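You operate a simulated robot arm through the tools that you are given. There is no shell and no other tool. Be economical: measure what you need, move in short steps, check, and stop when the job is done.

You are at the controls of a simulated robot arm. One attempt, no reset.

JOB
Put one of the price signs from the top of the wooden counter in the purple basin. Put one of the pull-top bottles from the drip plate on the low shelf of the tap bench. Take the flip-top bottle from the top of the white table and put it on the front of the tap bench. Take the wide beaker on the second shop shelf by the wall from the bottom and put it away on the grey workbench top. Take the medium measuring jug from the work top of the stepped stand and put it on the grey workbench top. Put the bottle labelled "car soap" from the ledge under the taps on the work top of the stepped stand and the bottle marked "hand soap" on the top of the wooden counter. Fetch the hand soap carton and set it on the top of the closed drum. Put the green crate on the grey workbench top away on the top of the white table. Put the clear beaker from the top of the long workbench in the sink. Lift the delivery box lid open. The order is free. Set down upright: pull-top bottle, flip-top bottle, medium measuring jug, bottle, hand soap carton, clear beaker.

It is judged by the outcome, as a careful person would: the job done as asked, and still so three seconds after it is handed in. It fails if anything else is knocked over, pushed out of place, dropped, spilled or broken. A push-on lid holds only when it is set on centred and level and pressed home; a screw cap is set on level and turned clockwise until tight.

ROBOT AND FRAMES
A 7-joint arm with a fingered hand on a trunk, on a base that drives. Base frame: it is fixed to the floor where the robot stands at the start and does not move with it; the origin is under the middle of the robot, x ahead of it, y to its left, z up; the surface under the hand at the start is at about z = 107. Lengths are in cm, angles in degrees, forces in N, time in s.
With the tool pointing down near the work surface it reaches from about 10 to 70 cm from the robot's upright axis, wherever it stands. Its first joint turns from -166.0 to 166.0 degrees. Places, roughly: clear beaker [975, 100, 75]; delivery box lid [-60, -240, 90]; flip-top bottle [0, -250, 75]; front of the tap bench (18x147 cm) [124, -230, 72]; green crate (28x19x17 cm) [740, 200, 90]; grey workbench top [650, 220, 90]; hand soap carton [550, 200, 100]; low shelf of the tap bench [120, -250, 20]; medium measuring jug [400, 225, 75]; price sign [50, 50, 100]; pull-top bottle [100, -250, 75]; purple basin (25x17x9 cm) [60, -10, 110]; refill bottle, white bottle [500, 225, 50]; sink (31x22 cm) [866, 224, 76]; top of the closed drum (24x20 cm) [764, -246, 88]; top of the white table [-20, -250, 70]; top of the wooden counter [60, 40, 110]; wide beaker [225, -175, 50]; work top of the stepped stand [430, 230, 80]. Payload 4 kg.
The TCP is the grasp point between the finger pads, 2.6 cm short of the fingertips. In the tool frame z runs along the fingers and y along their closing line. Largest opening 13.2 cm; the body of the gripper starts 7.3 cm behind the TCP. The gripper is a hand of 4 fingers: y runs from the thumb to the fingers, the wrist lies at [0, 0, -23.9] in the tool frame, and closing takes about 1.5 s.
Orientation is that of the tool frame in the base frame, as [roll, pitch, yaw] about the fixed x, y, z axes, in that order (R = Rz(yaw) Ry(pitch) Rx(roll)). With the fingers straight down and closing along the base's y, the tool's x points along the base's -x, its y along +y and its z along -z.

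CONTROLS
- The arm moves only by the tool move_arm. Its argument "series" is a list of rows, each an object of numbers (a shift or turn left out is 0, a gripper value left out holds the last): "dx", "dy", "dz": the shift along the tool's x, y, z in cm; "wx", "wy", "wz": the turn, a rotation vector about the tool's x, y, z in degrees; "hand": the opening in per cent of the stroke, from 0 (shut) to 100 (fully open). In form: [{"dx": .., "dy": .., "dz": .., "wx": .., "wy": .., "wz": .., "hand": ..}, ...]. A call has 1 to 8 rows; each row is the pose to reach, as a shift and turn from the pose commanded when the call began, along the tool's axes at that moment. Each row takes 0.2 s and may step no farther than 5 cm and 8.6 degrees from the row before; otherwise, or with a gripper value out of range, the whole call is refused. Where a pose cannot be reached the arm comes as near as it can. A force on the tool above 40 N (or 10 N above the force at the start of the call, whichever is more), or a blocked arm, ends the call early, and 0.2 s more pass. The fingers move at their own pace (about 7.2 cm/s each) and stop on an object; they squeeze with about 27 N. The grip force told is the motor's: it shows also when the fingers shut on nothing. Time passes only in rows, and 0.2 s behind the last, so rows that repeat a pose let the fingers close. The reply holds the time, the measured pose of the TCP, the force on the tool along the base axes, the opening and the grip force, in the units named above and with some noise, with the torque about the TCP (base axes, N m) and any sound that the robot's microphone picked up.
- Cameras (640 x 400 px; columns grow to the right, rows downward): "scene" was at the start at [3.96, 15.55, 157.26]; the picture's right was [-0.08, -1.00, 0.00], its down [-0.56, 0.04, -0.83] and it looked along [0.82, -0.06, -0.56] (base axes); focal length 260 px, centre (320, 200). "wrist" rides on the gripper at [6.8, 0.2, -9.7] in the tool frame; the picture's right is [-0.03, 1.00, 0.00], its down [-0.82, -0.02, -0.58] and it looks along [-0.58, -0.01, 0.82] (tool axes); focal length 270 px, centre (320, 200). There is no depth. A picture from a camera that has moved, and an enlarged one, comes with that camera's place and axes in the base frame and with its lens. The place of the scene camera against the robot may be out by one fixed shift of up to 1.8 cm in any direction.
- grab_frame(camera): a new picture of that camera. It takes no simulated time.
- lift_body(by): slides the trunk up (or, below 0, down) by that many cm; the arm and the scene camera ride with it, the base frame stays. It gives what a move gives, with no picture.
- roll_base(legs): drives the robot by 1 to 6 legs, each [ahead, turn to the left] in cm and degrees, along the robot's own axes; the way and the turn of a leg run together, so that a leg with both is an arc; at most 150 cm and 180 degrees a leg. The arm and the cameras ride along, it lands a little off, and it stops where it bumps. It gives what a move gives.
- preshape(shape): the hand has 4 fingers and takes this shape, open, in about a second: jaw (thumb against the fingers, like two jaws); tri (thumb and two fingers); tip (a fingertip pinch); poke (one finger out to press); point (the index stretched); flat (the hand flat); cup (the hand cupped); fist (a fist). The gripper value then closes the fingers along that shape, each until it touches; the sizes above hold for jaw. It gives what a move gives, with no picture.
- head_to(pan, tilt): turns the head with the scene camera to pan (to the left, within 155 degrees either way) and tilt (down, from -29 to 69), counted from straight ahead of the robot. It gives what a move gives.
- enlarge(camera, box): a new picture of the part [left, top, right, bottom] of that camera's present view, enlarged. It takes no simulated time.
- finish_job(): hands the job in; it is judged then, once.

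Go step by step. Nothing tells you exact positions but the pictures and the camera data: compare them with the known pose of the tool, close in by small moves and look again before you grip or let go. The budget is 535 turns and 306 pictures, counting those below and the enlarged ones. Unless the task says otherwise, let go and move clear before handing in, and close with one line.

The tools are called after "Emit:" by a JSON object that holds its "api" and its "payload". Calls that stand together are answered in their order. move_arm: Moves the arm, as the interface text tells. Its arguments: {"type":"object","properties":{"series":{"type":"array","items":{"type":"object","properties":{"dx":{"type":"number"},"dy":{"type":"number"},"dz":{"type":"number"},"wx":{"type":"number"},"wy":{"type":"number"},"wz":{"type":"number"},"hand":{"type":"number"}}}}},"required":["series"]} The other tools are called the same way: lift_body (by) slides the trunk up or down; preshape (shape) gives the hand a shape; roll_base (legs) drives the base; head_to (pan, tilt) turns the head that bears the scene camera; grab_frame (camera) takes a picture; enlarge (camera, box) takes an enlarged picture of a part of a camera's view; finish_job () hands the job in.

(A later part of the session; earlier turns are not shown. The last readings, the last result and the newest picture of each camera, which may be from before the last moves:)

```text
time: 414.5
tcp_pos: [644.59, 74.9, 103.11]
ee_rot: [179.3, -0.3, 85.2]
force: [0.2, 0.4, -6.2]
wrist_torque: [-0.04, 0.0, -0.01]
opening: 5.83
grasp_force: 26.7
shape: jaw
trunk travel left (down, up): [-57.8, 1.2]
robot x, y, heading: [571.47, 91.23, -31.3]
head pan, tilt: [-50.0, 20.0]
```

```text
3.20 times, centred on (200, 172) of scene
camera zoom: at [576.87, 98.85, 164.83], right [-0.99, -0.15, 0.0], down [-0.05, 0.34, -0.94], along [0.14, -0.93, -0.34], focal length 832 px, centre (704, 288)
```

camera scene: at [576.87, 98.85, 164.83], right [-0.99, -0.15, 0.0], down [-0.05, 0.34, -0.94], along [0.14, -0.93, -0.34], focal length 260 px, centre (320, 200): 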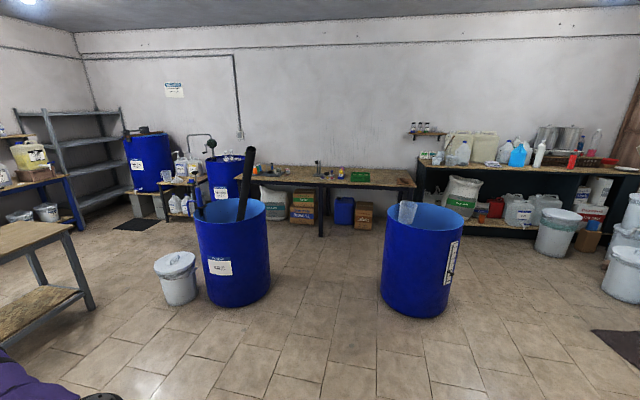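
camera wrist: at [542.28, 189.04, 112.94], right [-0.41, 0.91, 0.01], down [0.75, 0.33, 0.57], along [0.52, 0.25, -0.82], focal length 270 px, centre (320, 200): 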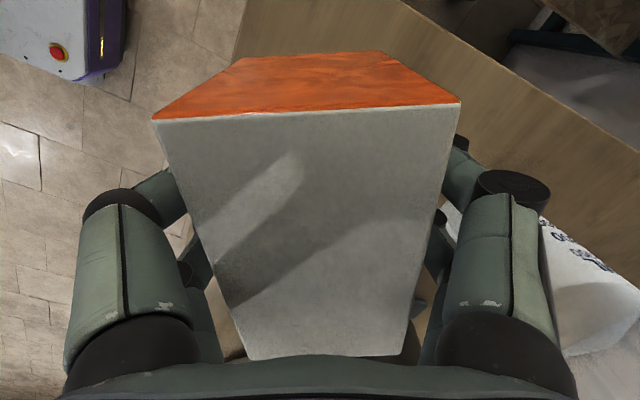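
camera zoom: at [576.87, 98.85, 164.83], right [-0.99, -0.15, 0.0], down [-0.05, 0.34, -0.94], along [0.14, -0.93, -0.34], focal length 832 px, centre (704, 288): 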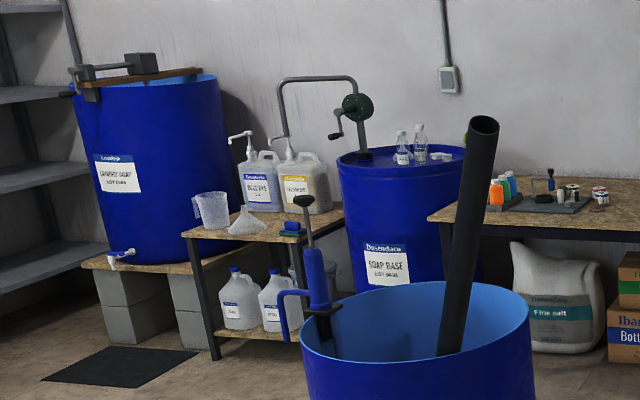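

The closed drum ("SOAP BASE") stands at the far wall with a free front area on top. I'll tuck the arm in before driving between the open barrels at x about 600.

Emit:
{"api": "move_arm", "payload": {"series": [{"dx": -1.2, "dy": -4.4, "dz": -0.5}, {"dx": -2.4, "dy": -8.8, "dz": -1}, {"dx": -3.6, "dy": -13.2, "dz": -2}, {"dx": -4.8, "dy": -17.6, "dz": -3}, {"dx": -6, "dy": -22, "dz": -4}, {"dx": -7.2, "dy": -26.4, "dz": -5}, {"dx": -8.4, "dy": -30.6, "dz": -5}, {"dx": -9.4, "dy": -34.5, "dz": -5}]}}

Emit:
{"api": "roll_base", "payload": {"legs": [[33, 0], [0, -58], [150, 0], [86, 0]]}}

Emit:
{"api": "grab_frame", "payload": {"camera": "scene"}}

```text
time: 416.3
tcp_pos: [642.4, 69.32, 105.89]
ee_rot: [179.4, -0.4, 85.2]
force: [-0.3, 0.5, -5.2]
wrist_torque: [-0.02, -0.01, -0.02]
opening: 5.8
grasp_force: 26.9
shape: jaw
out of reach, approached as far as the arm can: row 1, 2, 3, 4, 5, 6, 7, 8
trunk travel left (down, up): [-57.8, 1.2]
robot x, y, heading: [571.04, 91.11, -31.2]
head pan, tilt: [-50.0, 20.0]
```

```text
time: 432.5
tcp_pos: [623.43, -232.27, 105.97]
ee_rot: [179.4, -0.6, 27.5]
force: [0.8, -0.4, -6.0]
wrist_torque: [0.0, -0.04, 0.01]
opening: 5.79
grasp_force: 27.1
shape: jaw
trunk travel left (down, up): [-57.8, 1.2]
robot x, y, heading: [603.61, -160.87, -89.1]
head pan, tilt: [-50.0, 20.0]
```

```text
137 pictures are left
camera scene: at [612.93, -159.72, 164.83], right [-0.66, 0.76, 0.0], down [0.26, 0.22, -0.94], along [-0.71, -0.62, -0.34], focal length 260 px, centre (320, 200)
```

scene: 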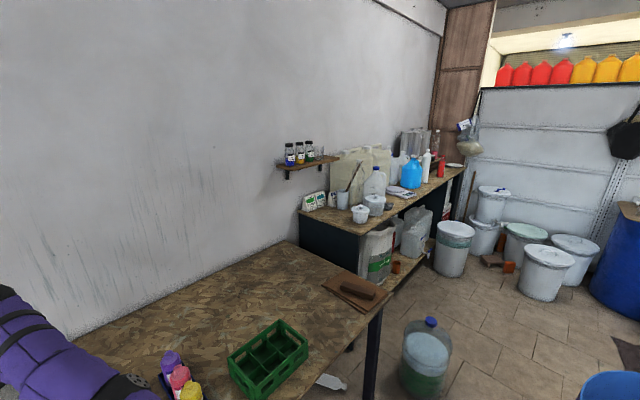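

The tuck was not reached, so the hand is now over the wall table. I'll check for clearance.

Emit:
{"api": "grab_frame", "payload": {"camera": "wrist"}}

Emit:
{"api": "head_to", "payload": {"pan": 10, "tilt": 35}}

Emit:
{"api": "grab_frame", "payload": {"camera": "scene"}}

```text
136 pictures are left
camera wrist: at [629.45, -229.22, 115.61], right [0.44, -0.9, 0.01], down [-0.74, -0.36, 0.57], along [-0.51, -0.26, -0.82], focal length 270 px, centre (320, 200)
```

wrist: 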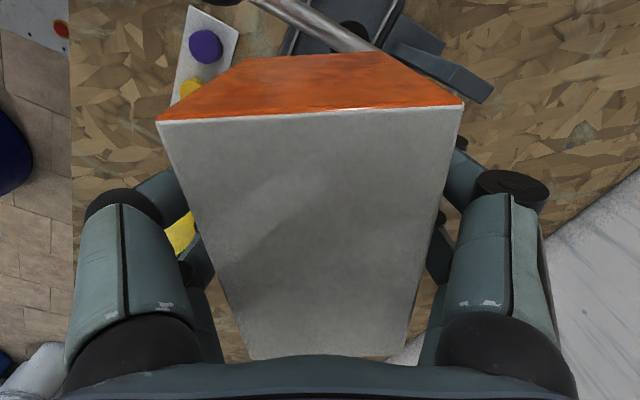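

```text
time: 433.8
tcp_pos: [623.35, -232.29, 105.96]
ee_rot: [179.4, -0.5, 27.6]
force: [0.0, -0.2, -4.4]
wrist_torque: [0.02, -0.01, -0.03]
opening: 5.82
grasp_force: 26.7
shape: jaw
trunk travel left (down, up): [-57.8, 1.2]
robot x, y, heading: [603.8, -160.47, -89.3]
head pan, tilt: [10.0, 35.0]
```

```text
135 pictures are left
camera scene: at [621.63, -162.25, 162.45], right [-0.98, -0.19, 0.0], down [-0.11, 0.56, -0.82], along [0.15, -0.8, -0.57], focal length 260 px, centre (320, 200)
```

scene: 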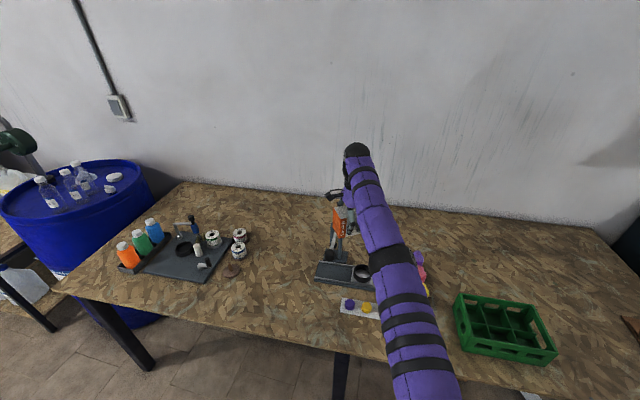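

Nothing was touched. I'll back out the same way and then turn the carton upright in open space.

Emit:
{"api": "roll_base", "payload": {"legs": [[-50, 0]]}}

Emit:
{"api": "move_arm", "payload": {"series": [{"wy": 8}, {"wy": 16}, {"wy": 24}, {"wy": 32}, {"wy": 40}, {"wy": 48}]}}

Emit:
{"api": "grab_frame", "payload": {"camera": "scene"}}

```text
time: 436.7
tcp_pos: [622.63, -182.26, 105.89]
ee_rot: [179.4, -0.4, 27.7]
force: [-0.5, -0.9, -5.8]
wrist_torque: [-0.01, 0.03, -0.01]
opening: 5.8
grasp_force: 27.1
shape: jaw
trunk travel left (down, up): [-57.8, 1.2]
robot x, y, heading: [602.75, -110.65, -89.1]
head pan, tilt: [10.0, 35.0]
```

```text
time: 438.1
tcp_pos: [624.58, -177.64, 105.36]
ee_rot: [179.0, -48.6, 28.1]
force: [-2.0, -0.9, -5.8]
wrist_torque: [0.03, -0.07, 0.03]
opening: 5.77
grasp_force: 27.3
shape: jaw
out of reach, approached as far as the arm can: row 1, 2, 3, 4, 5, 6
trunk travel left (down, up): [-57.8, 1.2]
robot x, y, heading: [602.95, -110.37, -88.8]
head pan, tilt: [10.0, 35.0]
```

```text
134 pictures are left
camera scene: at [620.49, -112.29, 162.48], right [-0.98, -0.19, 0.0], down [-0.11, 0.56, -0.82], along [0.16, -0.8, -0.57], focal length 260 px, centre (320, 200)
```

scene: 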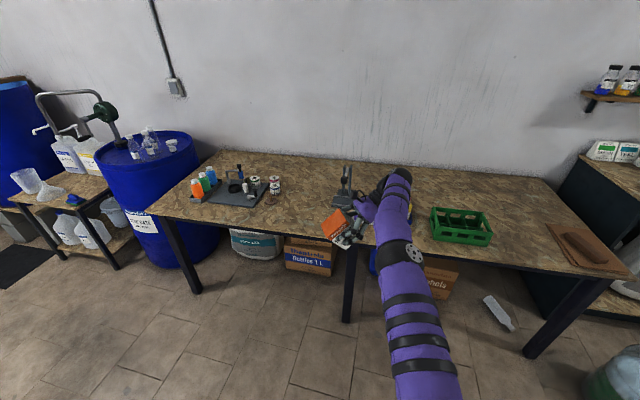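

The carton is turning upright as planned. I'll finish the rotation to 90° while bringing it closer.

Emit:
{"api": "move_arm", "payload": {"series": [{"dx": -0.6, "dy": -4.3, "dz": -0.7}, {"dx": -1.2, "dy": -8.6, "dz": -1.4}, {"dx": -1.8, "dy": -13, "dz": -2}, {"dx": -2.4, "dy": -17.3, "dz": -2.7}, {"dx": -2.9, "dy": -21.6, "dz": -3.3}]}}

Emit:
{"api": "move_arm", "payload": {"series": [{"wy": 8.3}, {"wy": 16.6}, {"wy": 24.9}, {"wy": 33.2}, {"wy": 41.4}, {"wy": 41.4}]}}

Emit:
{"api": "grab_frame", "payload": {"camera": "scene"}}

Emit:
{"api": "grab_frame", "payload": {"camera": "wrist"}}

```text
time: 439.3
tcp_pos: [610.92, -160.33, 105.07]
ee_rot: [179.0, -48.5, 28.3]
force: [-0.8, 0.3, -5.6]
wrist_torque: [0.01, 0.01, -0.05]
opening: 5.77
grasp_force: 26.7
shape: jaw
trunk travel left (down, up): [-57.8, 1.2]
robot x, y, heading: [602.49, -110.61, -89.1]
head pan, tilt: [10.0, 35.0]
```

```text
time: 440.7
tcp_pos: [617.58, -151.9, 103.5]
ee_rot: [173.4, -82.4, 32.0]
force: [-0.9, 0.0, -5.8]
wrist_torque: [-0.02, 0.0, 0.0]
opening: 5.76
grasp_force: 26.9
shape: jaw
out of reach, approached as far as the arm can: row 2, 3, 4, 5, 6
trunk travel left (down, up): [-57.8, 1.2]
robot x, y, heading: [602.97, -110.55, -89.0]
head pan, tilt: [10.0, 35.0]
```

```text
133 pictures are left
camera scene: at [620.78, -112.14, 162.45], right [-0.98, -0.19, 0.0], down [-0.11, 0.56, -0.82], along [0.16, -0.8, -0.57], focal length 260 px, centre (320, 200)
```

scene: 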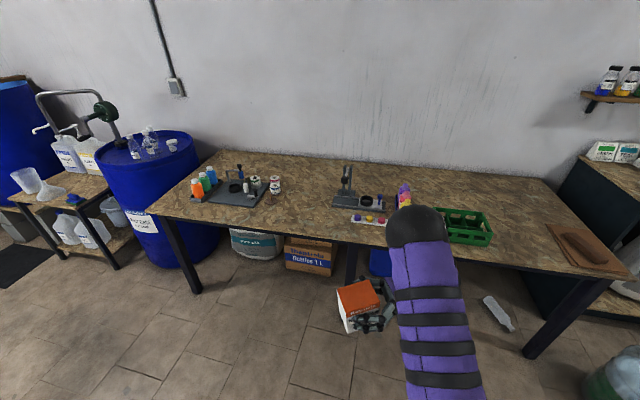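

```text
132 pictures are left
camera wrist: at [609.75, -155.65, 111.58], right [0.43, -0.91, -0.01], down [-0.62, -0.28, -0.73], along [0.66, 0.32, -0.68], focal length 270 px, centre (320, 200)
```

wrist: 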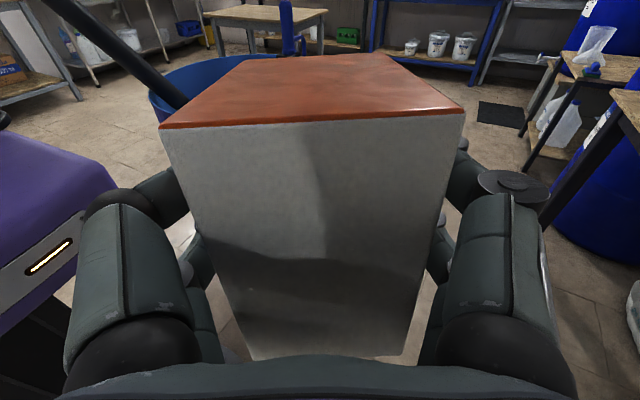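

Nearly upright now (82°). I'll move the hand forward and left for better reach and finish the last 8°.

Emit:
{"api": "move_arm", "payload": {"series": [{"dy": 4.2, "dz": -0.3}, {"dy": 8.5, "dz": -0.6}, {"dy": 12.8, "dz": -0.9}, {"dy": 17, "dz": -1.1}, {"dy": 17, "dz": -1.1, "wy": 4}, {"dy": 17, "dz": -1.1, "wy": 7.6}, {"dy": 17, "dz": -1.1, "wy": 7.6}]}}

Emit:
{"api": "grab_frame", "payload": {"camera": "scene"}}

```text
time: 442.3
tcp_pos: [623.9, -168.99, 102.2]
ee_rot: [173.3, -77.8, 28.4]
force: [-0.1, 0.5, -6.3]
wrist_torque: [-0.01, 0.01, 0.01]
opening: 5.73
grasp_force: 27.0
shape: jaw
out of reach, approached as far as the arm can: row 1, 2, 3, 4, 5, 6, 7
trunk travel left (down, up): [-57.8, 1.2]
robot x, y, heading: [603.0, -110.76, -88.9]
head pan, tilt: [10.0, 35.0]
```

```text
131 pictures are left
camera scene: at [620.78, -112.2, 162.45], right [-0.98, -0.19, 0.0], down [-0.11, 0.56, -0.82], along [0.16, -0.8, -0.57], focal length 260 px, centre (320, 200)
```

scene: 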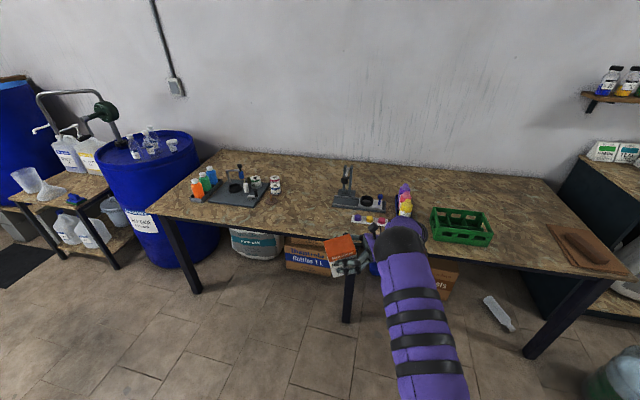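

A joint limit gets in the way. I'll rotate the hand about the vertical so it points left-forward, then level it.

Emit:
{"api": "move_arm", "payload": {"series": [{"wx": -8}, {"wx": -16}, {"wx": -24}, {"wx": -32}, {"wx": -40}, {"wx": -48}]}}

Emit:
{"api": "move_arm", "payload": {"series": [{"wy": 6}, {"wy": 12}, {"wy": 12}]}}

Emit:
{"api": "grab_frame", "payload": {"camera": "scene"}}

Emit:
{"api": "grab_frame", "payload": {"camera": "wrist"}}

```text
time: 443.7
tcp_pos: [623.76, -169.01, 102.11]
ee_rot: [125.1, -77.7, 28.3]
force: [0.2, 0.5, -5.5]
wrist_torque: [0.0, 0.01, 0.0]
opening: 5.78
grasp_force: 26.7
shape: jaw
trunk travel left (down, up): [-57.8, 1.2]
robot x, y, heading: [602.93, -110.57, -89.1]
head pan, tilt: [10.0, 35.0]
```

```text
time: 444.5
tcp_pos: [623.99, -168.82, 102.44]
ee_rot: [64.3, -78.8, 90.5]
force: [0.6, 0.3, -5.2]
wrist_torque: [0.01, 0.0, 0.0]
opening: 5.75
grasp_force: 27.3
shape: jaw
trunk travel left (down, up): [-57.8, 1.2]
robot x, y, heading: [602.91, -110.8, -88.8]
head pan, tilt: [10.0, 35.0]
```

```text
130 pictures are left
camera scene: at [620.85, -111.96, 162.44], right [-0.98, -0.19, 0.0], down [-0.11, 0.56, -0.82], along [0.16, -0.8, -0.57], focal length 260 px, centre (320, 200)
```

scene: 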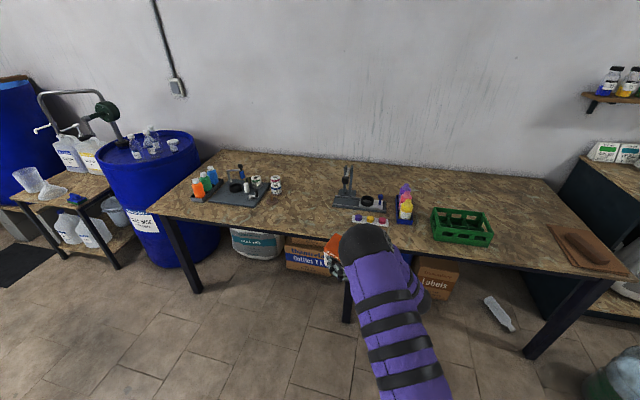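

```text
129 pictures are left
camera wrist: at [615.26, -163.58, 108.26], right [-0.42, -0.89, 0.15], down [-0.51, 0.1, -0.85], along [0.75, -0.44, -0.5], focal length 270 px, centre (320, 200)
```

wrist: 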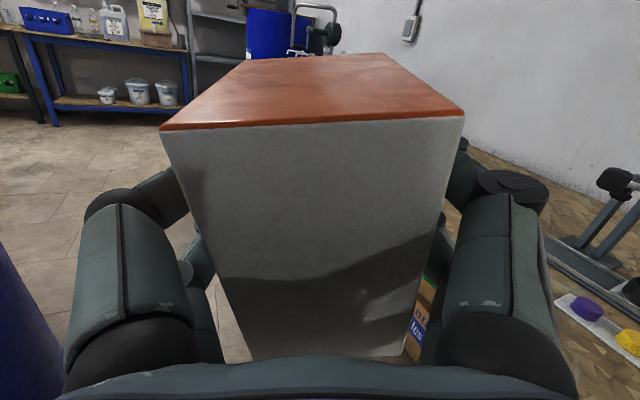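

The hand now points left-forward. A small correction will level the carton exactly.

Emit:
{"api": "move_arm", "payload": {"series": [{"wy": -2.4, "wz": 4.3}, {"wy": -4.8, "wz": 8.6}, {"wy": -4.8, "wz": 8.6}]}}

Emit:
{"api": "grab_frame", "payload": {"camera": "wrist"}}

```text
time: 445.3
tcp_pos: [623.88, -169.03, 102.23]
ee_rot: [92.5, -88.7, 62.1]
force: [-0.1, -0.1, -4.9]
wrist_torque: [0.02, 0.01, 0.0]
opening: 5.73
grasp_force: 27.6
shape: jaw
trunk travel left (down, up): [-57.8, 1.2]
robot x, y, heading: [602.58, -110.66, -89.0]
head pan, tilt: [10.0, 35.0]
```

```text
128 pictures are left
camera wrist: at [615.17, -164.81, 109.12], right [-0.43, -0.9, 0.0], down [-0.52, 0.25, -0.82], along [0.74, -0.35, -0.58], focal length 270 px, centre (320, 200)
```

wrist: 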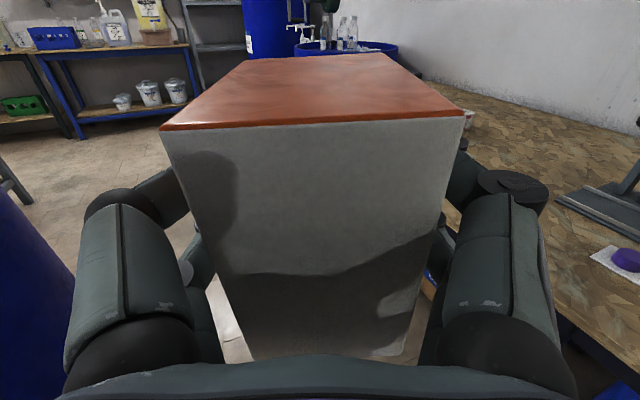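

The carton is upright in the hand. I'll raise it for clearance before the drive to the drum.

Emit:
{"api": "move_arm", "payload": {"series": [{"dx": 4}, {"dx": 8}, {"dx": 12}, {"dx": 15}, {"dx": 15}]}}

```text
time: 446.5
tcp_pos: [624.05, -168.6, 117.16]
ee_rot: [93.5, -88.6, 61.1]
force: [-0.1, 0.1, -4.3]
wrist_torque: [-0.01, -0.01, 0.0]
opening: 5.75
grasp_force: 27.6
shape: jaw
trunk travel left (down, up): [-57.8, 1.2]
robot x, y, heading: [603.09, -110.42, -89.1]
head pan, tilt: [10.0, 35.0]
```

Emit:
{"api": "roll_base", "payload": {"legs": [[38, 0], [0, 79]]}}

Emit:
{"api": "head_to", "payload": {"pan": 0, "tilt": 35}}

Emit:
{"api": "grab_frame", "payload": {"camera": "scene"}}

```text
time: 452.7
tcp_pos: [664.17, -138.51, 117.17]
ee_rot: [90.9, -88.6, 143.0]
force: [-0.4, 0.2, -6.6]
wrist_torque: [-0.02, -0.02, -0.01]
opening: 5.72
grasp_force: 27.1
shape: jaw
trunk travel left (down, up): [-57.8, 1.2]
robot x, y, heading: [603.68, -148.44, -9.5]
head pan, tilt: [10.0, 35.0]
```

```text
time: 453.4
tcp_pos: [664.22, -138.48, 117.18]
ee_rot: [92.3, -88.6, 141.8]
force: [0.9, 0.7, -4.4]
wrist_torque: [-0.01, -0.02, 0.01]
opening: 5.73
grasp_force: 26.7
shape: jaw
trunk travel left (down, up): [-57.8, 1.2]
robot x, y, heading: [603.67, -148.8, -9.7]
head pan, tilt: [0.0, 35.0]
```

```text
127 pictures are left
camera scene: at [609.99, -133.14, 162.45], right [-0.17, -0.99, 0.0], down [-0.57, 0.1, -0.82], along [0.81, -0.14, -0.57], focal length 260 px, centre (320, 200)
```

scene: 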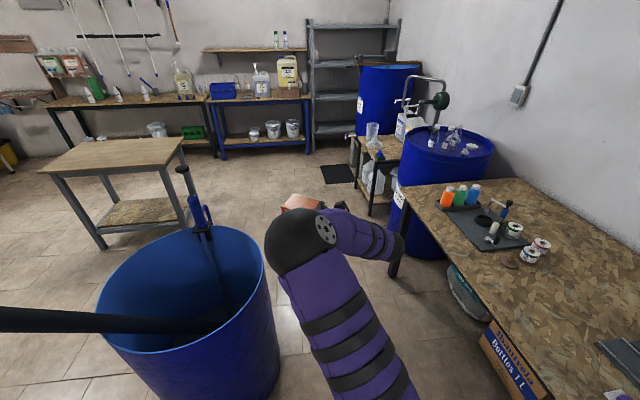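

The corridor is tight between the barrel (edge y about -127) and the table's front leg (about (705, -196)). I'll thread the middle at y about -162.

Emit:
{"api": "roll_base", "payload": {"legs": [[0, -2.5], [65, 0], [0, 8], [66, 0]]}}

Emit:
{"api": "head_to", "payload": {"pan": -50, "tilt": 35}}

Emit:
{"api": "grab_frame", "payload": {"camera": "scene"}}

```text
time: 461.4
tcp_pos: [793.37, -151.34, 117.19]
ee_rot: [91.8, -88.6, 147.6]
force: [-0.6, 0.1, -5.5]
wrist_torque: [0.0, 0.01, -0.02]
opening: 5.73
grasp_force: 27.4
shape: jaw
trunk travel left (down, up): [-57.8, 1.2]
robot x, y, heading: [733.47, -167.12, -4.3]
head pan, tilt: [0.0, 35.0]
```

```text
time: 462.6
tcp_pos: [793.22, -151.43, 117.15]
ee_rot: [92.2, -88.6, 147.3]
force: [-0.1, 0.0, -5.1]
wrist_torque: [0.02, 0.01, 0.03]
opening: 5.75
grasp_force: 27.0
shape: jaw
trunk travel left (down, up): [-57.8, 1.2]
robot x, y, heading: [733.92, -167.36, -4.2]
head pan, tilt: [-50.0, 35.0]
```

```text
126 pictures are left
camera scene: at [735.17, -157.77, 162.45], right [-0.81, -0.59, 0.0], down [-0.34, 0.46, -0.82], along [0.48, -0.66, -0.57], focal length 260 px, centre (320, 200)
```

scene: 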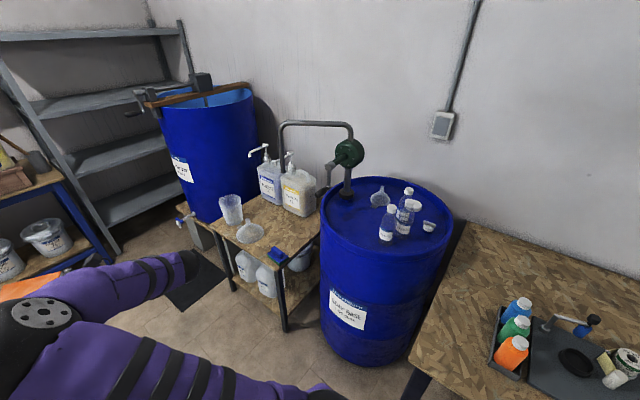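

The drum top is clear at about (776, -240), to the left of the small bottles. I'll drive to about (788, -178) and turn toward it.

Emit:
{"api": "roll_base", "payload": {"legs": [[0, -7], [55, 0], [0, -75]]}}

Emit:
{"api": "head_to", "payload": {"pan": 0, "tilt": 40}}

Emit:
{"api": "grab_frame", "payload": {"camera": "scene"}}

```text
time: 469.6
tcp_pos: [818.14, -231.47, 117.06]
ee_rot: [81.6, -89.2, 83.1]
force: [3.3, 4.9, -4.2]
wrist_torque: [0.0, 0.02, -0.11]
opening: 5.77
grasp_force: 27.9
shape: jaw
trunk travel left (down, up): [-57.8, 1.2]
robot x, y, heading: [788.11, -178.09, -81.1]
head pan, tilt: [-50.0, 35.0]
stopped in leg 3: the force on the tool passed its limit at 48 N (the readings are from after the stop); the commanded pose is now the measured one
```

```text
time: 470.7
tcp_pos: [818.28, -231.5, 117.07]
ee_rot: [80.8, -89.1, 84.0]
force: [8.3, 11.0, -10.0]
wrist_torque: [0.3, -0.36, -0.21]
opening: 5.77
grasp_force: 26.9
shape: jaw
trunk travel left (down, up): [-57.8, 1.2]
robot x, y, heading: [787.75, -177.86, -80.9]
head pan, tilt: [0.0, 40.0]
```

```text
125 pictures are left
camera scene: at [804.66, -177.05, 161.67], right [-0.99, -0.16, 0.0], down [-0.1, 0.63, -0.77], along [0.12, -0.76, -0.64], focal length 260 px, centre (320, 200)
```

scene: 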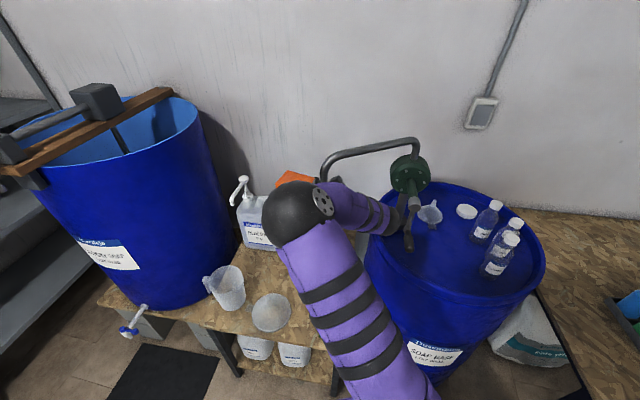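

Something touched near the pump. I'll back the turn off immediately.

Emit:
{"api": "roll_base", "payload": {"legs": [[0, 12]]}}

Emit:
{"api": "grab_frame", "payload": {"camera": "scene"}}

Emit:
{"api": "grab_frame", "payload": {"camera": "wrist"}}

```text
time: 471.9
tcp_pos: [828.42, -224.27, 117.0]
ee_rot: [77.3, -89.1, 99.2]
force: [0.0, -0.1, -4.9]
wrist_torque: [-0.01, 0.01, -0.01]
opening: 5.79
grasp_force: 27.0
shape: jaw
trunk travel left (down, up): [-57.8, 1.2]
robot x, y, heading: [788.03, -178.22, -69.1]
head pan, tilt: [0.0, 40.0]
```

```text
124 pictures are left
camera scene: at [804.23, -173.94, 161.69], right [-0.93, -0.36, 0.0], down [-0.23, 0.6, -0.77], along [0.27, -0.71, -0.64], focal length 260 px, centre (320, 200)
```

scene: 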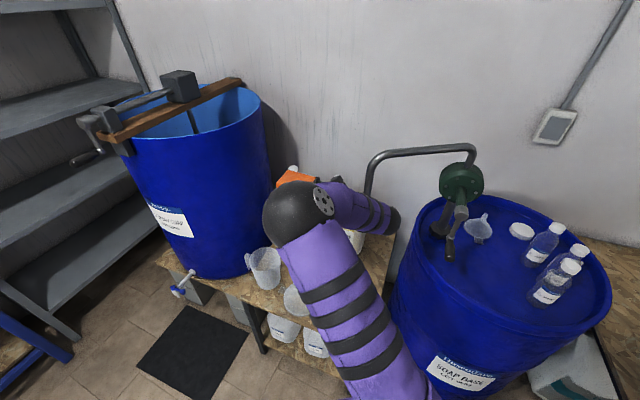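

```text
123 pictures are left
camera wrist: at [818.81, -223.65, 123.88], right [-0.06, -1.0, -0.01], down [-0.57, 0.04, -0.82], along [0.82, -0.04, -0.57], focal length 270 px, centre (320, 200)
```

wrist: 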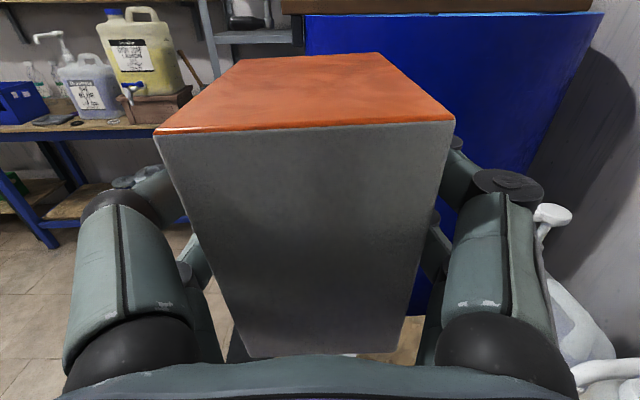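

The drum pump's crank blocks that side. Approaching from about (754, -170) with heading -93° lets the hand come in over the free front area around (771, -229). I'll retrace and go there.

Emit:
{"api": "roll_base", "payload": {"legs": [[0, 57.5], [-35, 0], [0, -50]]}}

Emit:
{"api": "grab_frame", "payload": {"camera": "scene"}}

```text
time: 479.5
tcp_pos: [800.63, -211.5, 117.18]
ee_rot: [77.3, -89.1, 107.0]
force: [0.6, -0.1, -5.2]
wrist_torque: [-0.04, 0.02, 0.02]
opening: 5.72
grasp_force: 27.1
shape: jaw
trunk travel left (down, up): [-57.8, 1.2]
robot x, y, heading: [754.14, -171.47, -61.0]
head pan, tilt: [0.0, 40.0]
```

```text
122 pictures are left
camera scene: at [769.85, -165.1, 161.69], right [-0.88, -0.48, 0.0], down [-0.31, 0.56, -0.77], along [0.37, -0.67, -0.64], focal length 260 px, centre (320, 200)
```

scene: 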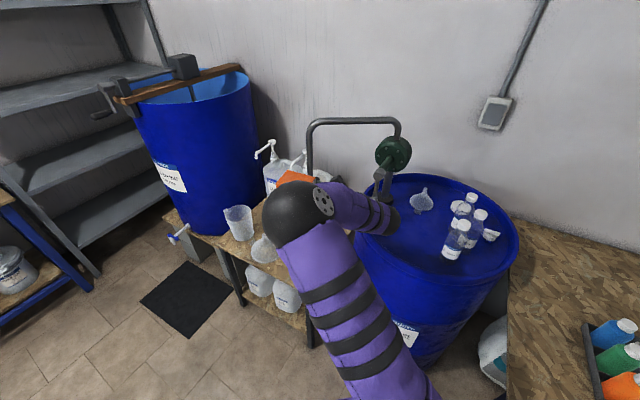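

Emit:
{"api": "roll_base", "payload": {"legs": [[0, -30]]}}

Emit:
{"api": "grab_frame", "payload": {"camera": "scene"}}

Emit:
{"api": "grab_frame", "payload": {"camera": "wrist"}}

```text
time: 481.5
tcp_pos: [774.18, -229.15, 117.03]
ee_rot: [77.6, -89.1, 76.7]
force: [0.5, -0.2, -4.9]
wrist_torque: [-0.03, 0.04, 0.01]
opening: 5.76
grasp_force: 27.2
shape: jaw
trunk travel left (down, up): [-57.8, 1.2]
robot x, y, heading: [753.81, -171.1, -91.3]
head pan, tilt: [0.0, 40.0]
```

```text
121 pictures are left
camera scene: at [770.44, -173.14, 161.69], right [-1.0, 0.02, 0.0], down [0.01, 0.64, -0.77], along [-0.02, -0.77, -0.64], focal length 260 px, centre (320, 200)
```

scene: 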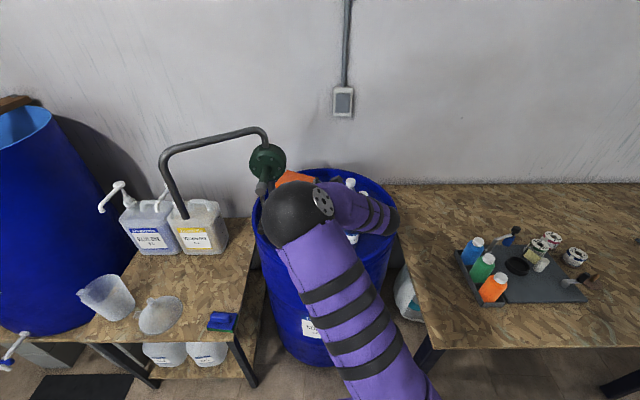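

```text
120 pictures are left
camera wrist: at [765.5, -225.1, 123.87], right [-0.43, -0.9, -0.01], down [-0.51, 0.26, -0.82], along [0.74, -0.35, -0.57], focal length 270 px, centre (320, 200)
```

wrist: 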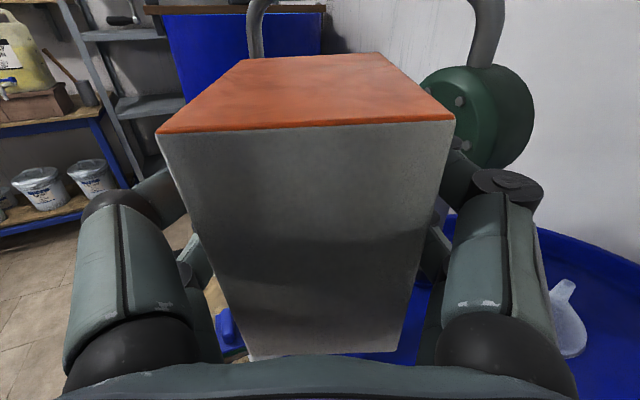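

I'll pull back 4 cm for clearance from the crank, then lower toward the drum top.

Emit:
{"api": "move_arm", "payload": {"series": [{"dz": -2}, {"dz": -4}, {"dz": -4, "dx": -4.5}, {"dz": -4, "dx": -9}, {"dz": -4, "dx": -13.5}, {"dz": -4, "dx": -17}]}}

Emit:
{"api": "grab_frame", "payload": {"camera": "wrist"}}

Emit:
{"api": "grab_frame", "payload": {"camera": "scene"}}

```text
time: 482.9
tcp_pos: [770.48, -227.86, 100.0]
ee_rot: [77.4, -89.2, 76.9]
force: [-0.1, 0.1, -5.8]
wrist_torque: [0.04, 0.01, 0.03]
opening: 5.75
grasp_force: 26.7
shape: jaw
trunk travel left (down, up): [-57.8, 1.2]
robot x, y, heading: [754.16, -171.44, -91.4]
head pan, tilt: [0.0, 40.0]
```

```text
119 pictures are left
camera wrist: at [761.81, -223.72, 106.8], right [-0.43, -0.9, -0.01], down [-0.51, 0.26, -0.82], along [0.74, -0.35, -0.57], focal length 270 px, centre (320, 200)
```

wrist: 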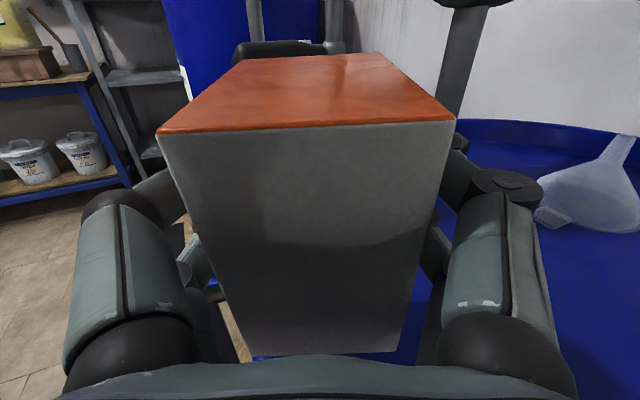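

```text
118 pictures are left
camera scene: at [770.45, -173.17, 161.69], right [-1.0, 0.02, 0.0], down [0.01, 0.64, -0.77], along [-0.02, -0.77, -0.64], focal length 260 px, centre (320, 200)
```

scene: 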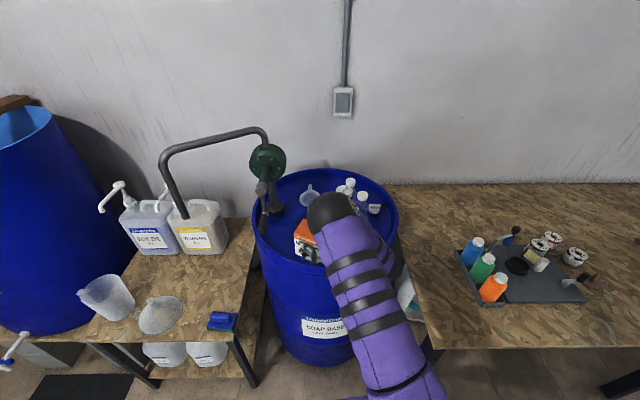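

The drum's front rim is at y about -228, so the carton must go further in. I'll drive 13 cm forward.

Emit:
{"api": "roll_base", "payload": {"legs": [[14, 0]]}}

Emit:
{"api": "grab_frame", "payload": {"camera": "scene"}}

Emit:
{"api": "grab_frame", "payload": {"camera": "wrist"}}

```text
time: 484.2
tcp_pos: [770.11, -242.05, 100.11]
ee_rot: [78.7, -89.1, 75.5]
force: [0.2, -0.6, -5.4]
wrist_torque: [0.0, 0.02, -0.01]
opening: 5.76
grasp_force: 26.7
shape: jaw
trunk travel left (down, up): [-57.8, 1.2]
robot x, y, heading: [754.22, -185.01, -91.3]
head pan, tilt: [0.0, 40.0]
```

```text
117 pictures are left
camera scene: at [770.1, -187.31, 161.68], right [-1.0, 0.02, 0.0], down [0.02, 0.64, -0.77], along [-0.02, -0.77, -0.64], focal length 260 px, centre (320, 200)
```

scene: 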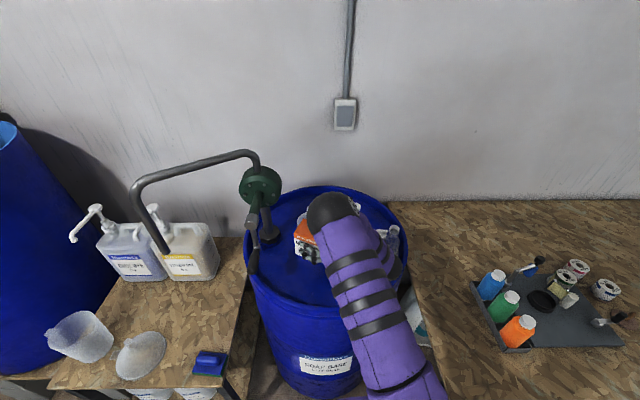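

```text
116 pictures are left
camera wrist: at [761.4, -237.83, 106.81], right [-0.43, -0.9, -0.01], down [-0.51, 0.26, -0.82], along [0.74, -0.35, -0.58], focal length 270 px, centre (320, 200)
```

wrist: 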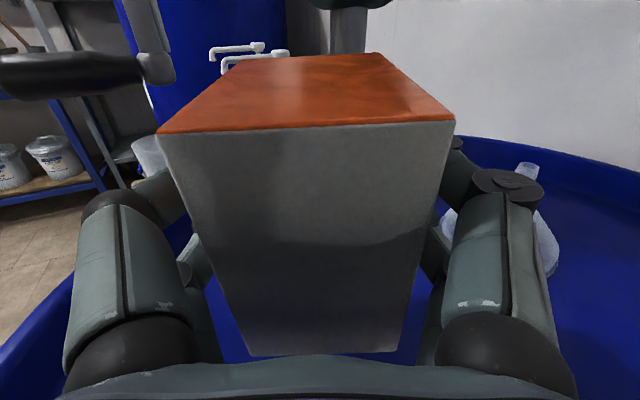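

Emit:
{"api": "move_arm", "payload": {"series": [{"dx": -2.5}, {"dx": -4.5}, {"dx": -5.2}, {"dx": -5.9}, {"dx": -6.6}, {"dx": -7.3}, {"dx": -8}]}}

Emit:
{"api": "grab_frame", "payload": {"camera": "wrist"}}

```text
time: 484.9
tcp_pos: [770.14, -242.12, 97.17]
ee_rot: [49.3, -87.7, 105.2]
force: [2.2, 2.4, 22.2]
wrist_torque: [1.13, 2.31, -0.32]
opening: 5.75
grasp_force: 26.7
shape: jaw
trunk travel left (down, up): [-57.8, 1.2]
robot x, y, heading: [753.28, -184.85, -91.5]
head pan, tilt: [0.0, 40.0]
stopped in row 2: the force on the tool passed its limit at 57 N (the readings are from after the stop); the commanded pose is now the measured one
```

```text
115 pictures are left
camera wrist: at [761.35, -237.85, 103.71], right [-0.43, -0.9, 0.01], down [-0.5, 0.24, -0.83], along [0.75, -0.36, -0.56], focal length 270 px, centre (320, 200)
```

wrist: 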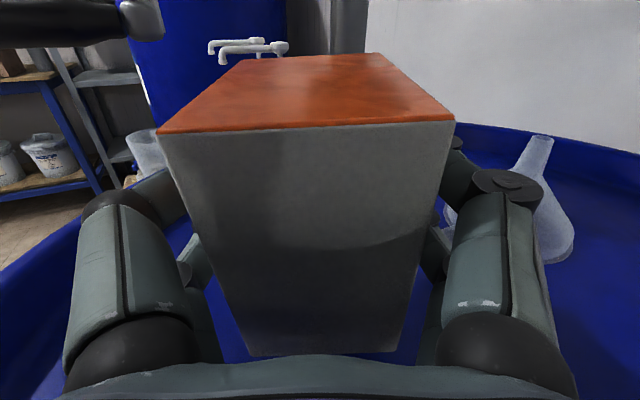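

The wrist touches the drum rim while the hand is level. I'll raise slightly, tilt the hand 12° nose-down so the wrist clears the rim, and lower until the carton's base meets the drum and levels.

Emit:
{"api": "move_arm", "payload": {"series": [{"dx": 2}, {"dx": 2, "wy": -6}, {"dx": 2, "wy": -12}, {"dx": 2, "wy": -12}]}}

Emit:
{"api": "enlarge", "payload": {"camera": "scene", "box": [230, 180, 420, 340]}}

```text
time: 485.9
tcp_pos: [770.06, -242.19, 98.69]
ee_rot: [172.0, -79.1, -17.9]
force: [-0.4, 0.8, -5.5]
wrist_torque: [-0.01, -0.01, -0.02]
opening: 5.75
grasp_force: 27.3
shape: jaw
trunk travel left (down, up): [-57.8, 1.2]
robot x, y, heading: [753.63, -185.03, -91.6]
head pan, tilt: [0.0, 40.0]
```

```text
2.50 times, centred on (325, 260) of scene
camera zoom: at [770.12, -187.25, 161.69], right [-1.0, 0.02, 0.0], down [0.02, 0.64, -0.77], along [-0.02, -0.77, -0.64], focal length 650 px, centre (308, 50)
```

zoom: 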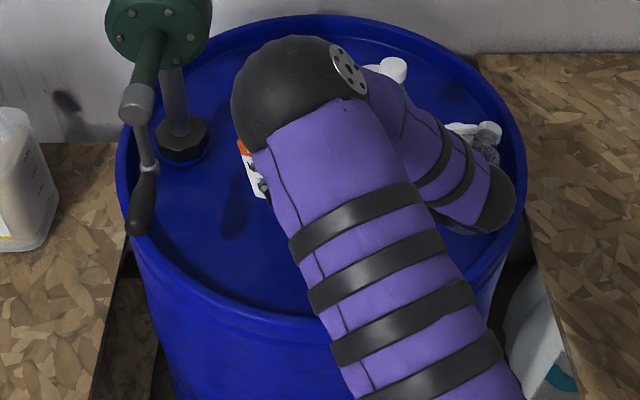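

The wrist and forearm may be close to the small bottles. I'll raise and inspect.

Emit:
{"api": "move_arm", "payload": {"series": [{"dx": 3, "dz": -0.6}, {"dx": 6, "dz": -1.2}, {"dx": 10, "dz": -2}, {"dx": 14, "dz": -2.8}, {"dx": 14, "dz": -2.8}]}}

Emit:
{"api": "roll_base", "payload": {"legs": [[-14, 0]]}}

Emit:
{"api": "enlarge", "payload": {"camera": "scene", "box": [230, 140, 430, 300]}}

```text
time: 487.1
tcp_pos: [770.14, -241.71, 113.03]
ee_rot: [172.1, -79.0, -18.1]
force: [-0.2, -0.3, -5.1]
wrist_torque: [0.02, 0.01, 0.04]
opening: 5.73
grasp_force: 26.4
shape: jaw
trunk travel left (down, up): [-57.8, 1.2]
robot x, y, heading: [753.49, -185.28, -91.4]
head pan, tilt: [0.0, 40.0]
```

```text
time: 488.4
tcp_pos: [770.37, -227.61, 113.09]
ee_rot: [171.8, -79.1, -17.7]
force: [-0.1, -0.1, -4.9]
wrist_torque: [-0.01, 0.02, -0.03]
opening: 5.72
grasp_force: 27.1
shape: jaw
trunk travel left (down, up): [-57.8, 1.2]
robot x, y, heading: [754.14, -170.96, -91.3]
head pan, tilt: [0.0, 40.0]
```

```text
2.50 times, centred on (330, 220) of scene
camera zoom: at [770.45, -173.12, 161.7], right [-1.0, 0.03, 0.0], down [0.02, 0.64, -0.77], along [-0.02, -0.77, -0.64], focal length 650 px, centre (295, 150)
```

zoom: 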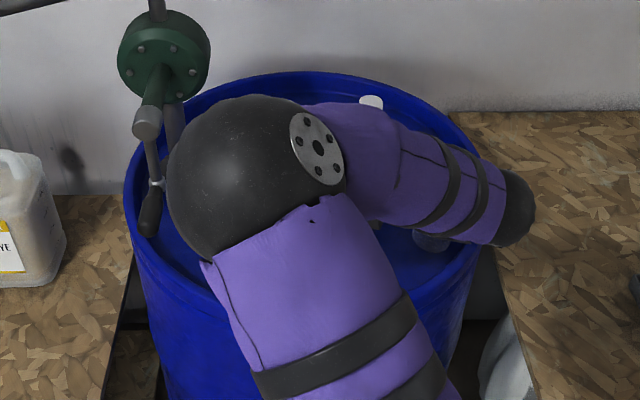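

Emit:
{"api": "roll_base", "payload": {"legs": [[0, 45]]}}

Emit:
{"api": "head_to", "payload": {"pan": -42, "tilt": 40}}

Emit:
{"api": "grab_frame", "payload": {"camera": "scene"}}

```text
time: 491.1
tcp_pos: [805.69, -199.51, 113.05]
ee_rot: [171.9, -79.0, 27.1]
force: [0.5, 0.6, -5.5]
wrist_torque: [-0.02, -0.03, 0.01]
opening: 5.72
grasp_force: 27.4
shape: jaw
trunk travel left (down, up): [-57.8, 1.2]
robot x, y, heading: [754.05, -171.16, -46.1]
head pan, tilt: [0.0, 40.0]
```

```text
time: 492.1
tcp_pos: [805.75, -199.49, 112.92]
ee_rot: [172.0, -79.0, 27.1]
force: [0.2, -0.5, -5.0]
wrist_torque: [-0.02, 0.01, 0.03]
opening: 5.72
grasp_force: 27.2
shape: jaw
trunk travel left (down, up): [-57.8, 1.2]
robot x, y, heading: [753.93, -170.95, -46.2]
head pan, tilt: [-42.0, 40.0]
```

```text
112 pictures are left
camera scene: at [762.45, -163.89, 161.69], right [-1.0, -0.03, 0.0], down [-0.02, 0.64, -0.77], along [0.02, -0.77, -0.64], focal length 260 px, centre (320, 200)
```

scene: 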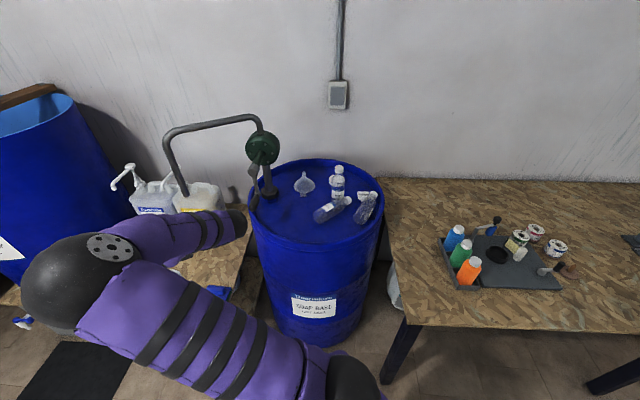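

Two small bottles on the drum have been tipped over. I'll have to set them back up afterwards; a closer look first.

Emit:
{"api": "enlarge", "payload": {"camera": "scene", "box": [240, 120, 400, 270]}}

```text
2.67 times, centred on (320, 195) of scene
camera zoom: at [762.45, -163.89, 161.69], right [-1.0, -0.03, 0.0], down [-0.02, 0.64, -0.77], along [0.02, -0.77, -0.64], focal length 693 px, centre (320, 213)
```

zoom: 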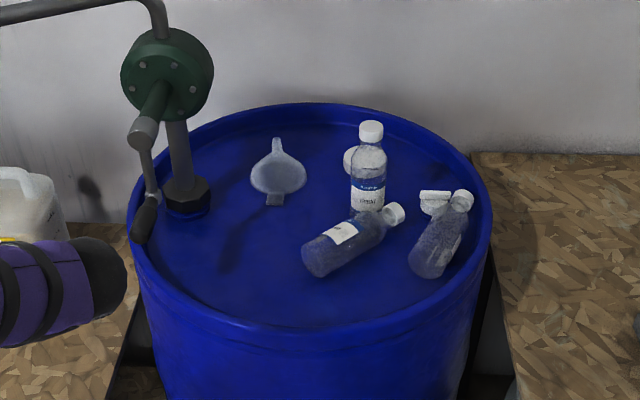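

The best fix is to set the carton down upright on the near corner of the wall table, re-stand the two bottles, and then regrip the carton properly. I'll turn to the table, then lower.

Emit:
{"api": "move_arm", "payload": {"series": [{"dx": 2.5, "wy": 6}, {"dx": 5, "wy": 11.5}, {"dx": 5, "wy": 11.5}]}}

Emit:
{"api": "roll_base", "payload": {"legs": [[0, -107], [-14, 0]]}}

Emit:
{"api": "head_to", "payload": {"pan": 0, "tilt": 45}}

Emit:
{"api": "grab_frame", "payload": {"camera": "scene"}}

Emit:
{"api": "grab_frame", "payload": {"camera": "wrist"}}

```text
time: 492.9
tcp_pos: [806.6, -199.0, 117.92]
ee_rot: [65.0, -88.3, 134.4]
force: [-1.0, -0.1, -5.2]
wrist_torque: [-0.01, -0.02, 0.01]
opening: 5.7
grasp_force: 26.9
shape: jaw
trunk travel left (down, up): [-57.8, 1.2]
robot x, y, heading: [753.74, -171.15, -46.6]
head pan, tilt: [-42.0, 40.0]
```

```text
time: 499.2
tcp_pos: [724.82, -207.2, 117.86]
ee_rot: [67.1, -88.3, 25.6]
force: [0.8, -0.5, -5.5]
wrist_torque: [0.06, 0.03, 0.04]
opening: 5.68
grasp_force: 26.9
shape: jaw
trunk travel left (down, up): [-57.8, 1.2]
robot x, y, heading: [766.52, -165.06, -153.3]
head pan, tilt: [-42.0, 40.0]
```

```text
time: 500.3
tcp_pos: [724.79, -207.22, 117.97]
ee_rot: [67.1, -88.5, 25.7]
force: [0.1, 0.1, -5.3]
wrist_torque: [0.02, -0.02, -0.02]
opening: 5.68
grasp_force: 27.3
shape: jaw
trunk travel left (down, up): [-57.8, 1.2]
robot x, y, heading: [766.84, -164.71, -153.5]
head pan, tilt: [0.0, 45.0]
```

```text
110 pictures are left
camera scene: at [772.5, -178.57, 160.96], right [-0.45, 0.89, 0.0], down [0.63, 0.32, -0.71], along [-0.63, -0.32, -0.71], focal length 260 px, centre (320, 200)
```

scene: 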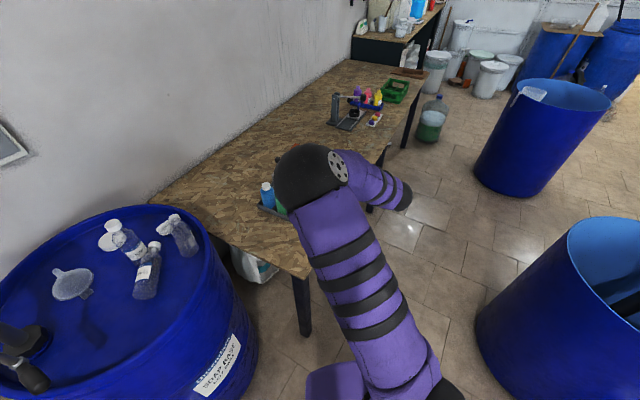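

```text
109 pictures are left
camera wrist: at [724.43, -197.45, 124.69], right [-1.0, -0.05, 0.0], down [-0.03, 0.57, -0.82], along [0.04, -0.82, -0.57], focal length 270 px, centre (320, 200)
```

wrist: 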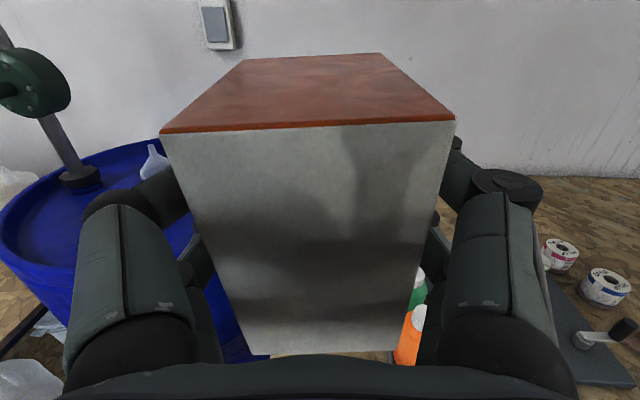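

I'll shift to (726, -214), well inside the table corner, then lower with the trunk.

Emit:
{"api": "move_arm", "payload": {"series": [{"dy": -0.7, "dz": 3.5}, {"dy": -1.5, "dz": 7}, {"dy": -1.5, "dz": 7}]}}

Emit:
{"api": "lift_body", "payload": {"by": -28}}

Emit:
{"api": "grab_frame", "payload": {"camera": "wrist"}}

Emit:
{"api": "grab_frame", "payload": {"camera": "scene"}}

```text
time: 501.1
tcp_pos: [726.77, -213.91, 117.98]
ee_rot: [67.1, -88.4, 25.4]
force: [-0.4, -0.2, -4.7]
wrist_torque: [0.02, 0.0, -0.02]
opening: 5.67
grasp_force: 26.4
shape: jaw
trunk travel left (down, up): [-57.8, 1.2]
robot x, y, heading: [766.07, -164.65, -153.3]
head pan, tilt: [0.0, 45.0]
```

```text
time: 504.0
tcp_pos: [726.69, -214.15, 89.94]
ee_rot: [67.1, -88.3, 25.6]
force: [-0.2, -0.4, -5.5]
wrist_torque: [0.01, -0.01, 0.0]
opening: 5.68
grasp_force: 27.0
shape: jaw
trunk travel left (down, up): [-29.8, 29.2]
robot x, y, heading: [766.58, -165.09, -153.4]
head pan, tilt: [0.0, 45.0]
```

```text
108 pictures are left
camera wrist: at [726.34, -204.34, 96.7], right [-1.0, -0.05, 0.0], down [-0.03, 0.57, -0.82], along [0.04, -0.82, -0.57], focal length 270 px, centre (320, 200)
```

wrist: 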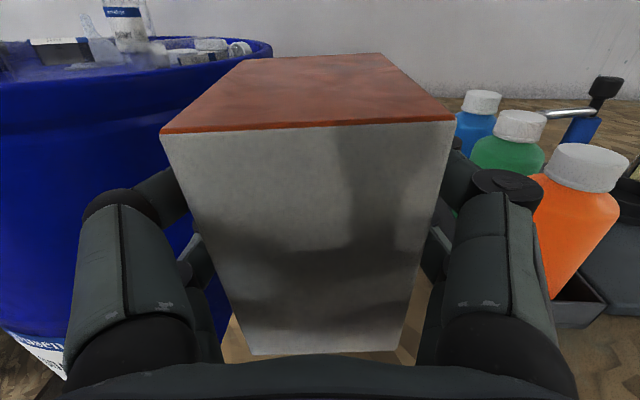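

```text
107 pictures are left
camera scene: at [772.52, -178.57, 132.97], right [-0.45, 0.89, 0.0], down [0.63, 0.32, -0.71], along [-0.63, -0.32, -0.71], focal length 260 px, centre (320, 200)
```

scene: 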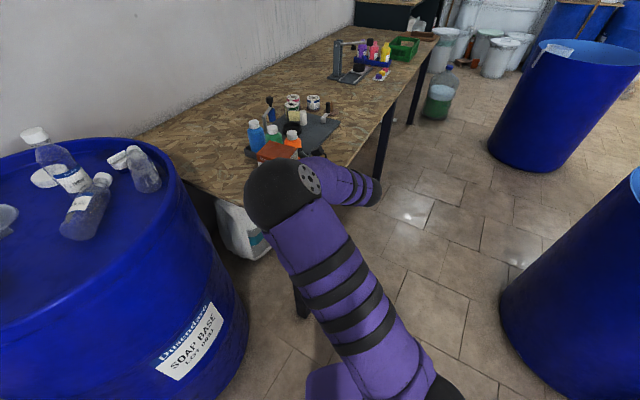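

Emit:
{"api": "lift_body", "payload": {"by": -4}}

Emit:
{"api": "move_arm", "payload": {"series": [{"dx": -0.5}, {"dx": -1}, {"dx": -1.5}, {"dx": -2}, {"dx": -2.5}, {"dx": -3}, {"dx": -3.5}, {"dx": -4}]}}

Emit:
{"api": "grab_frame", "payload": {"camera": "wrist"}}

```text
time: 504.8
tcp_pos: [726.71, -214.08, 86.0]
ee_rot: [67.2, -88.3, 25.5]
force: [-0.2, 0.3, -4.5]
wrist_torque: [0.03, 0.02, 0.0]
opening: 5.68
grasp_force: 27.1
shape: jaw
trunk travel left (down, up): [-25.8, 33.2]
robot x, y, heading: [766.13, -164.95, -153.1]
head pan, tilt: [0.0, 45.0]
```

```text
time: 506.6
tcp_pos: [726.62, -214.12, 82.34]
ee_rot: [57.2, -87.9, 35.5]
force: [-2.8, -7.1, 20.8]
wrist_torque: [0.01, -0.63, -0.14]
opening: 5.62
grasp_force: 26.9
shape: jaw
trunk travel left (down, up): [-25.8, 33.2]
robot x, y, heading: [766.61, -164.97, -153.2]
head pan, tilt: [0.0, 45.0]
```

```text
106 pictures are left
camera wrist: at [726.26, -204.33, 89.07], right [-1.0, -0.05, 0.01], down [-0.03, 0.56, -0.83], along [0.04, -0.83, -0.56], focal length 270 px, centre (320, 200)
```

wrist: 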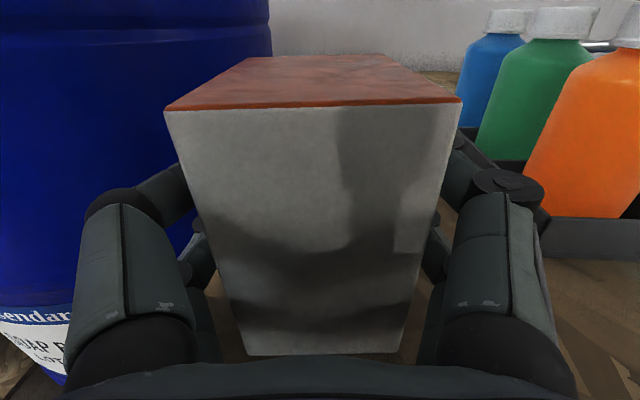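

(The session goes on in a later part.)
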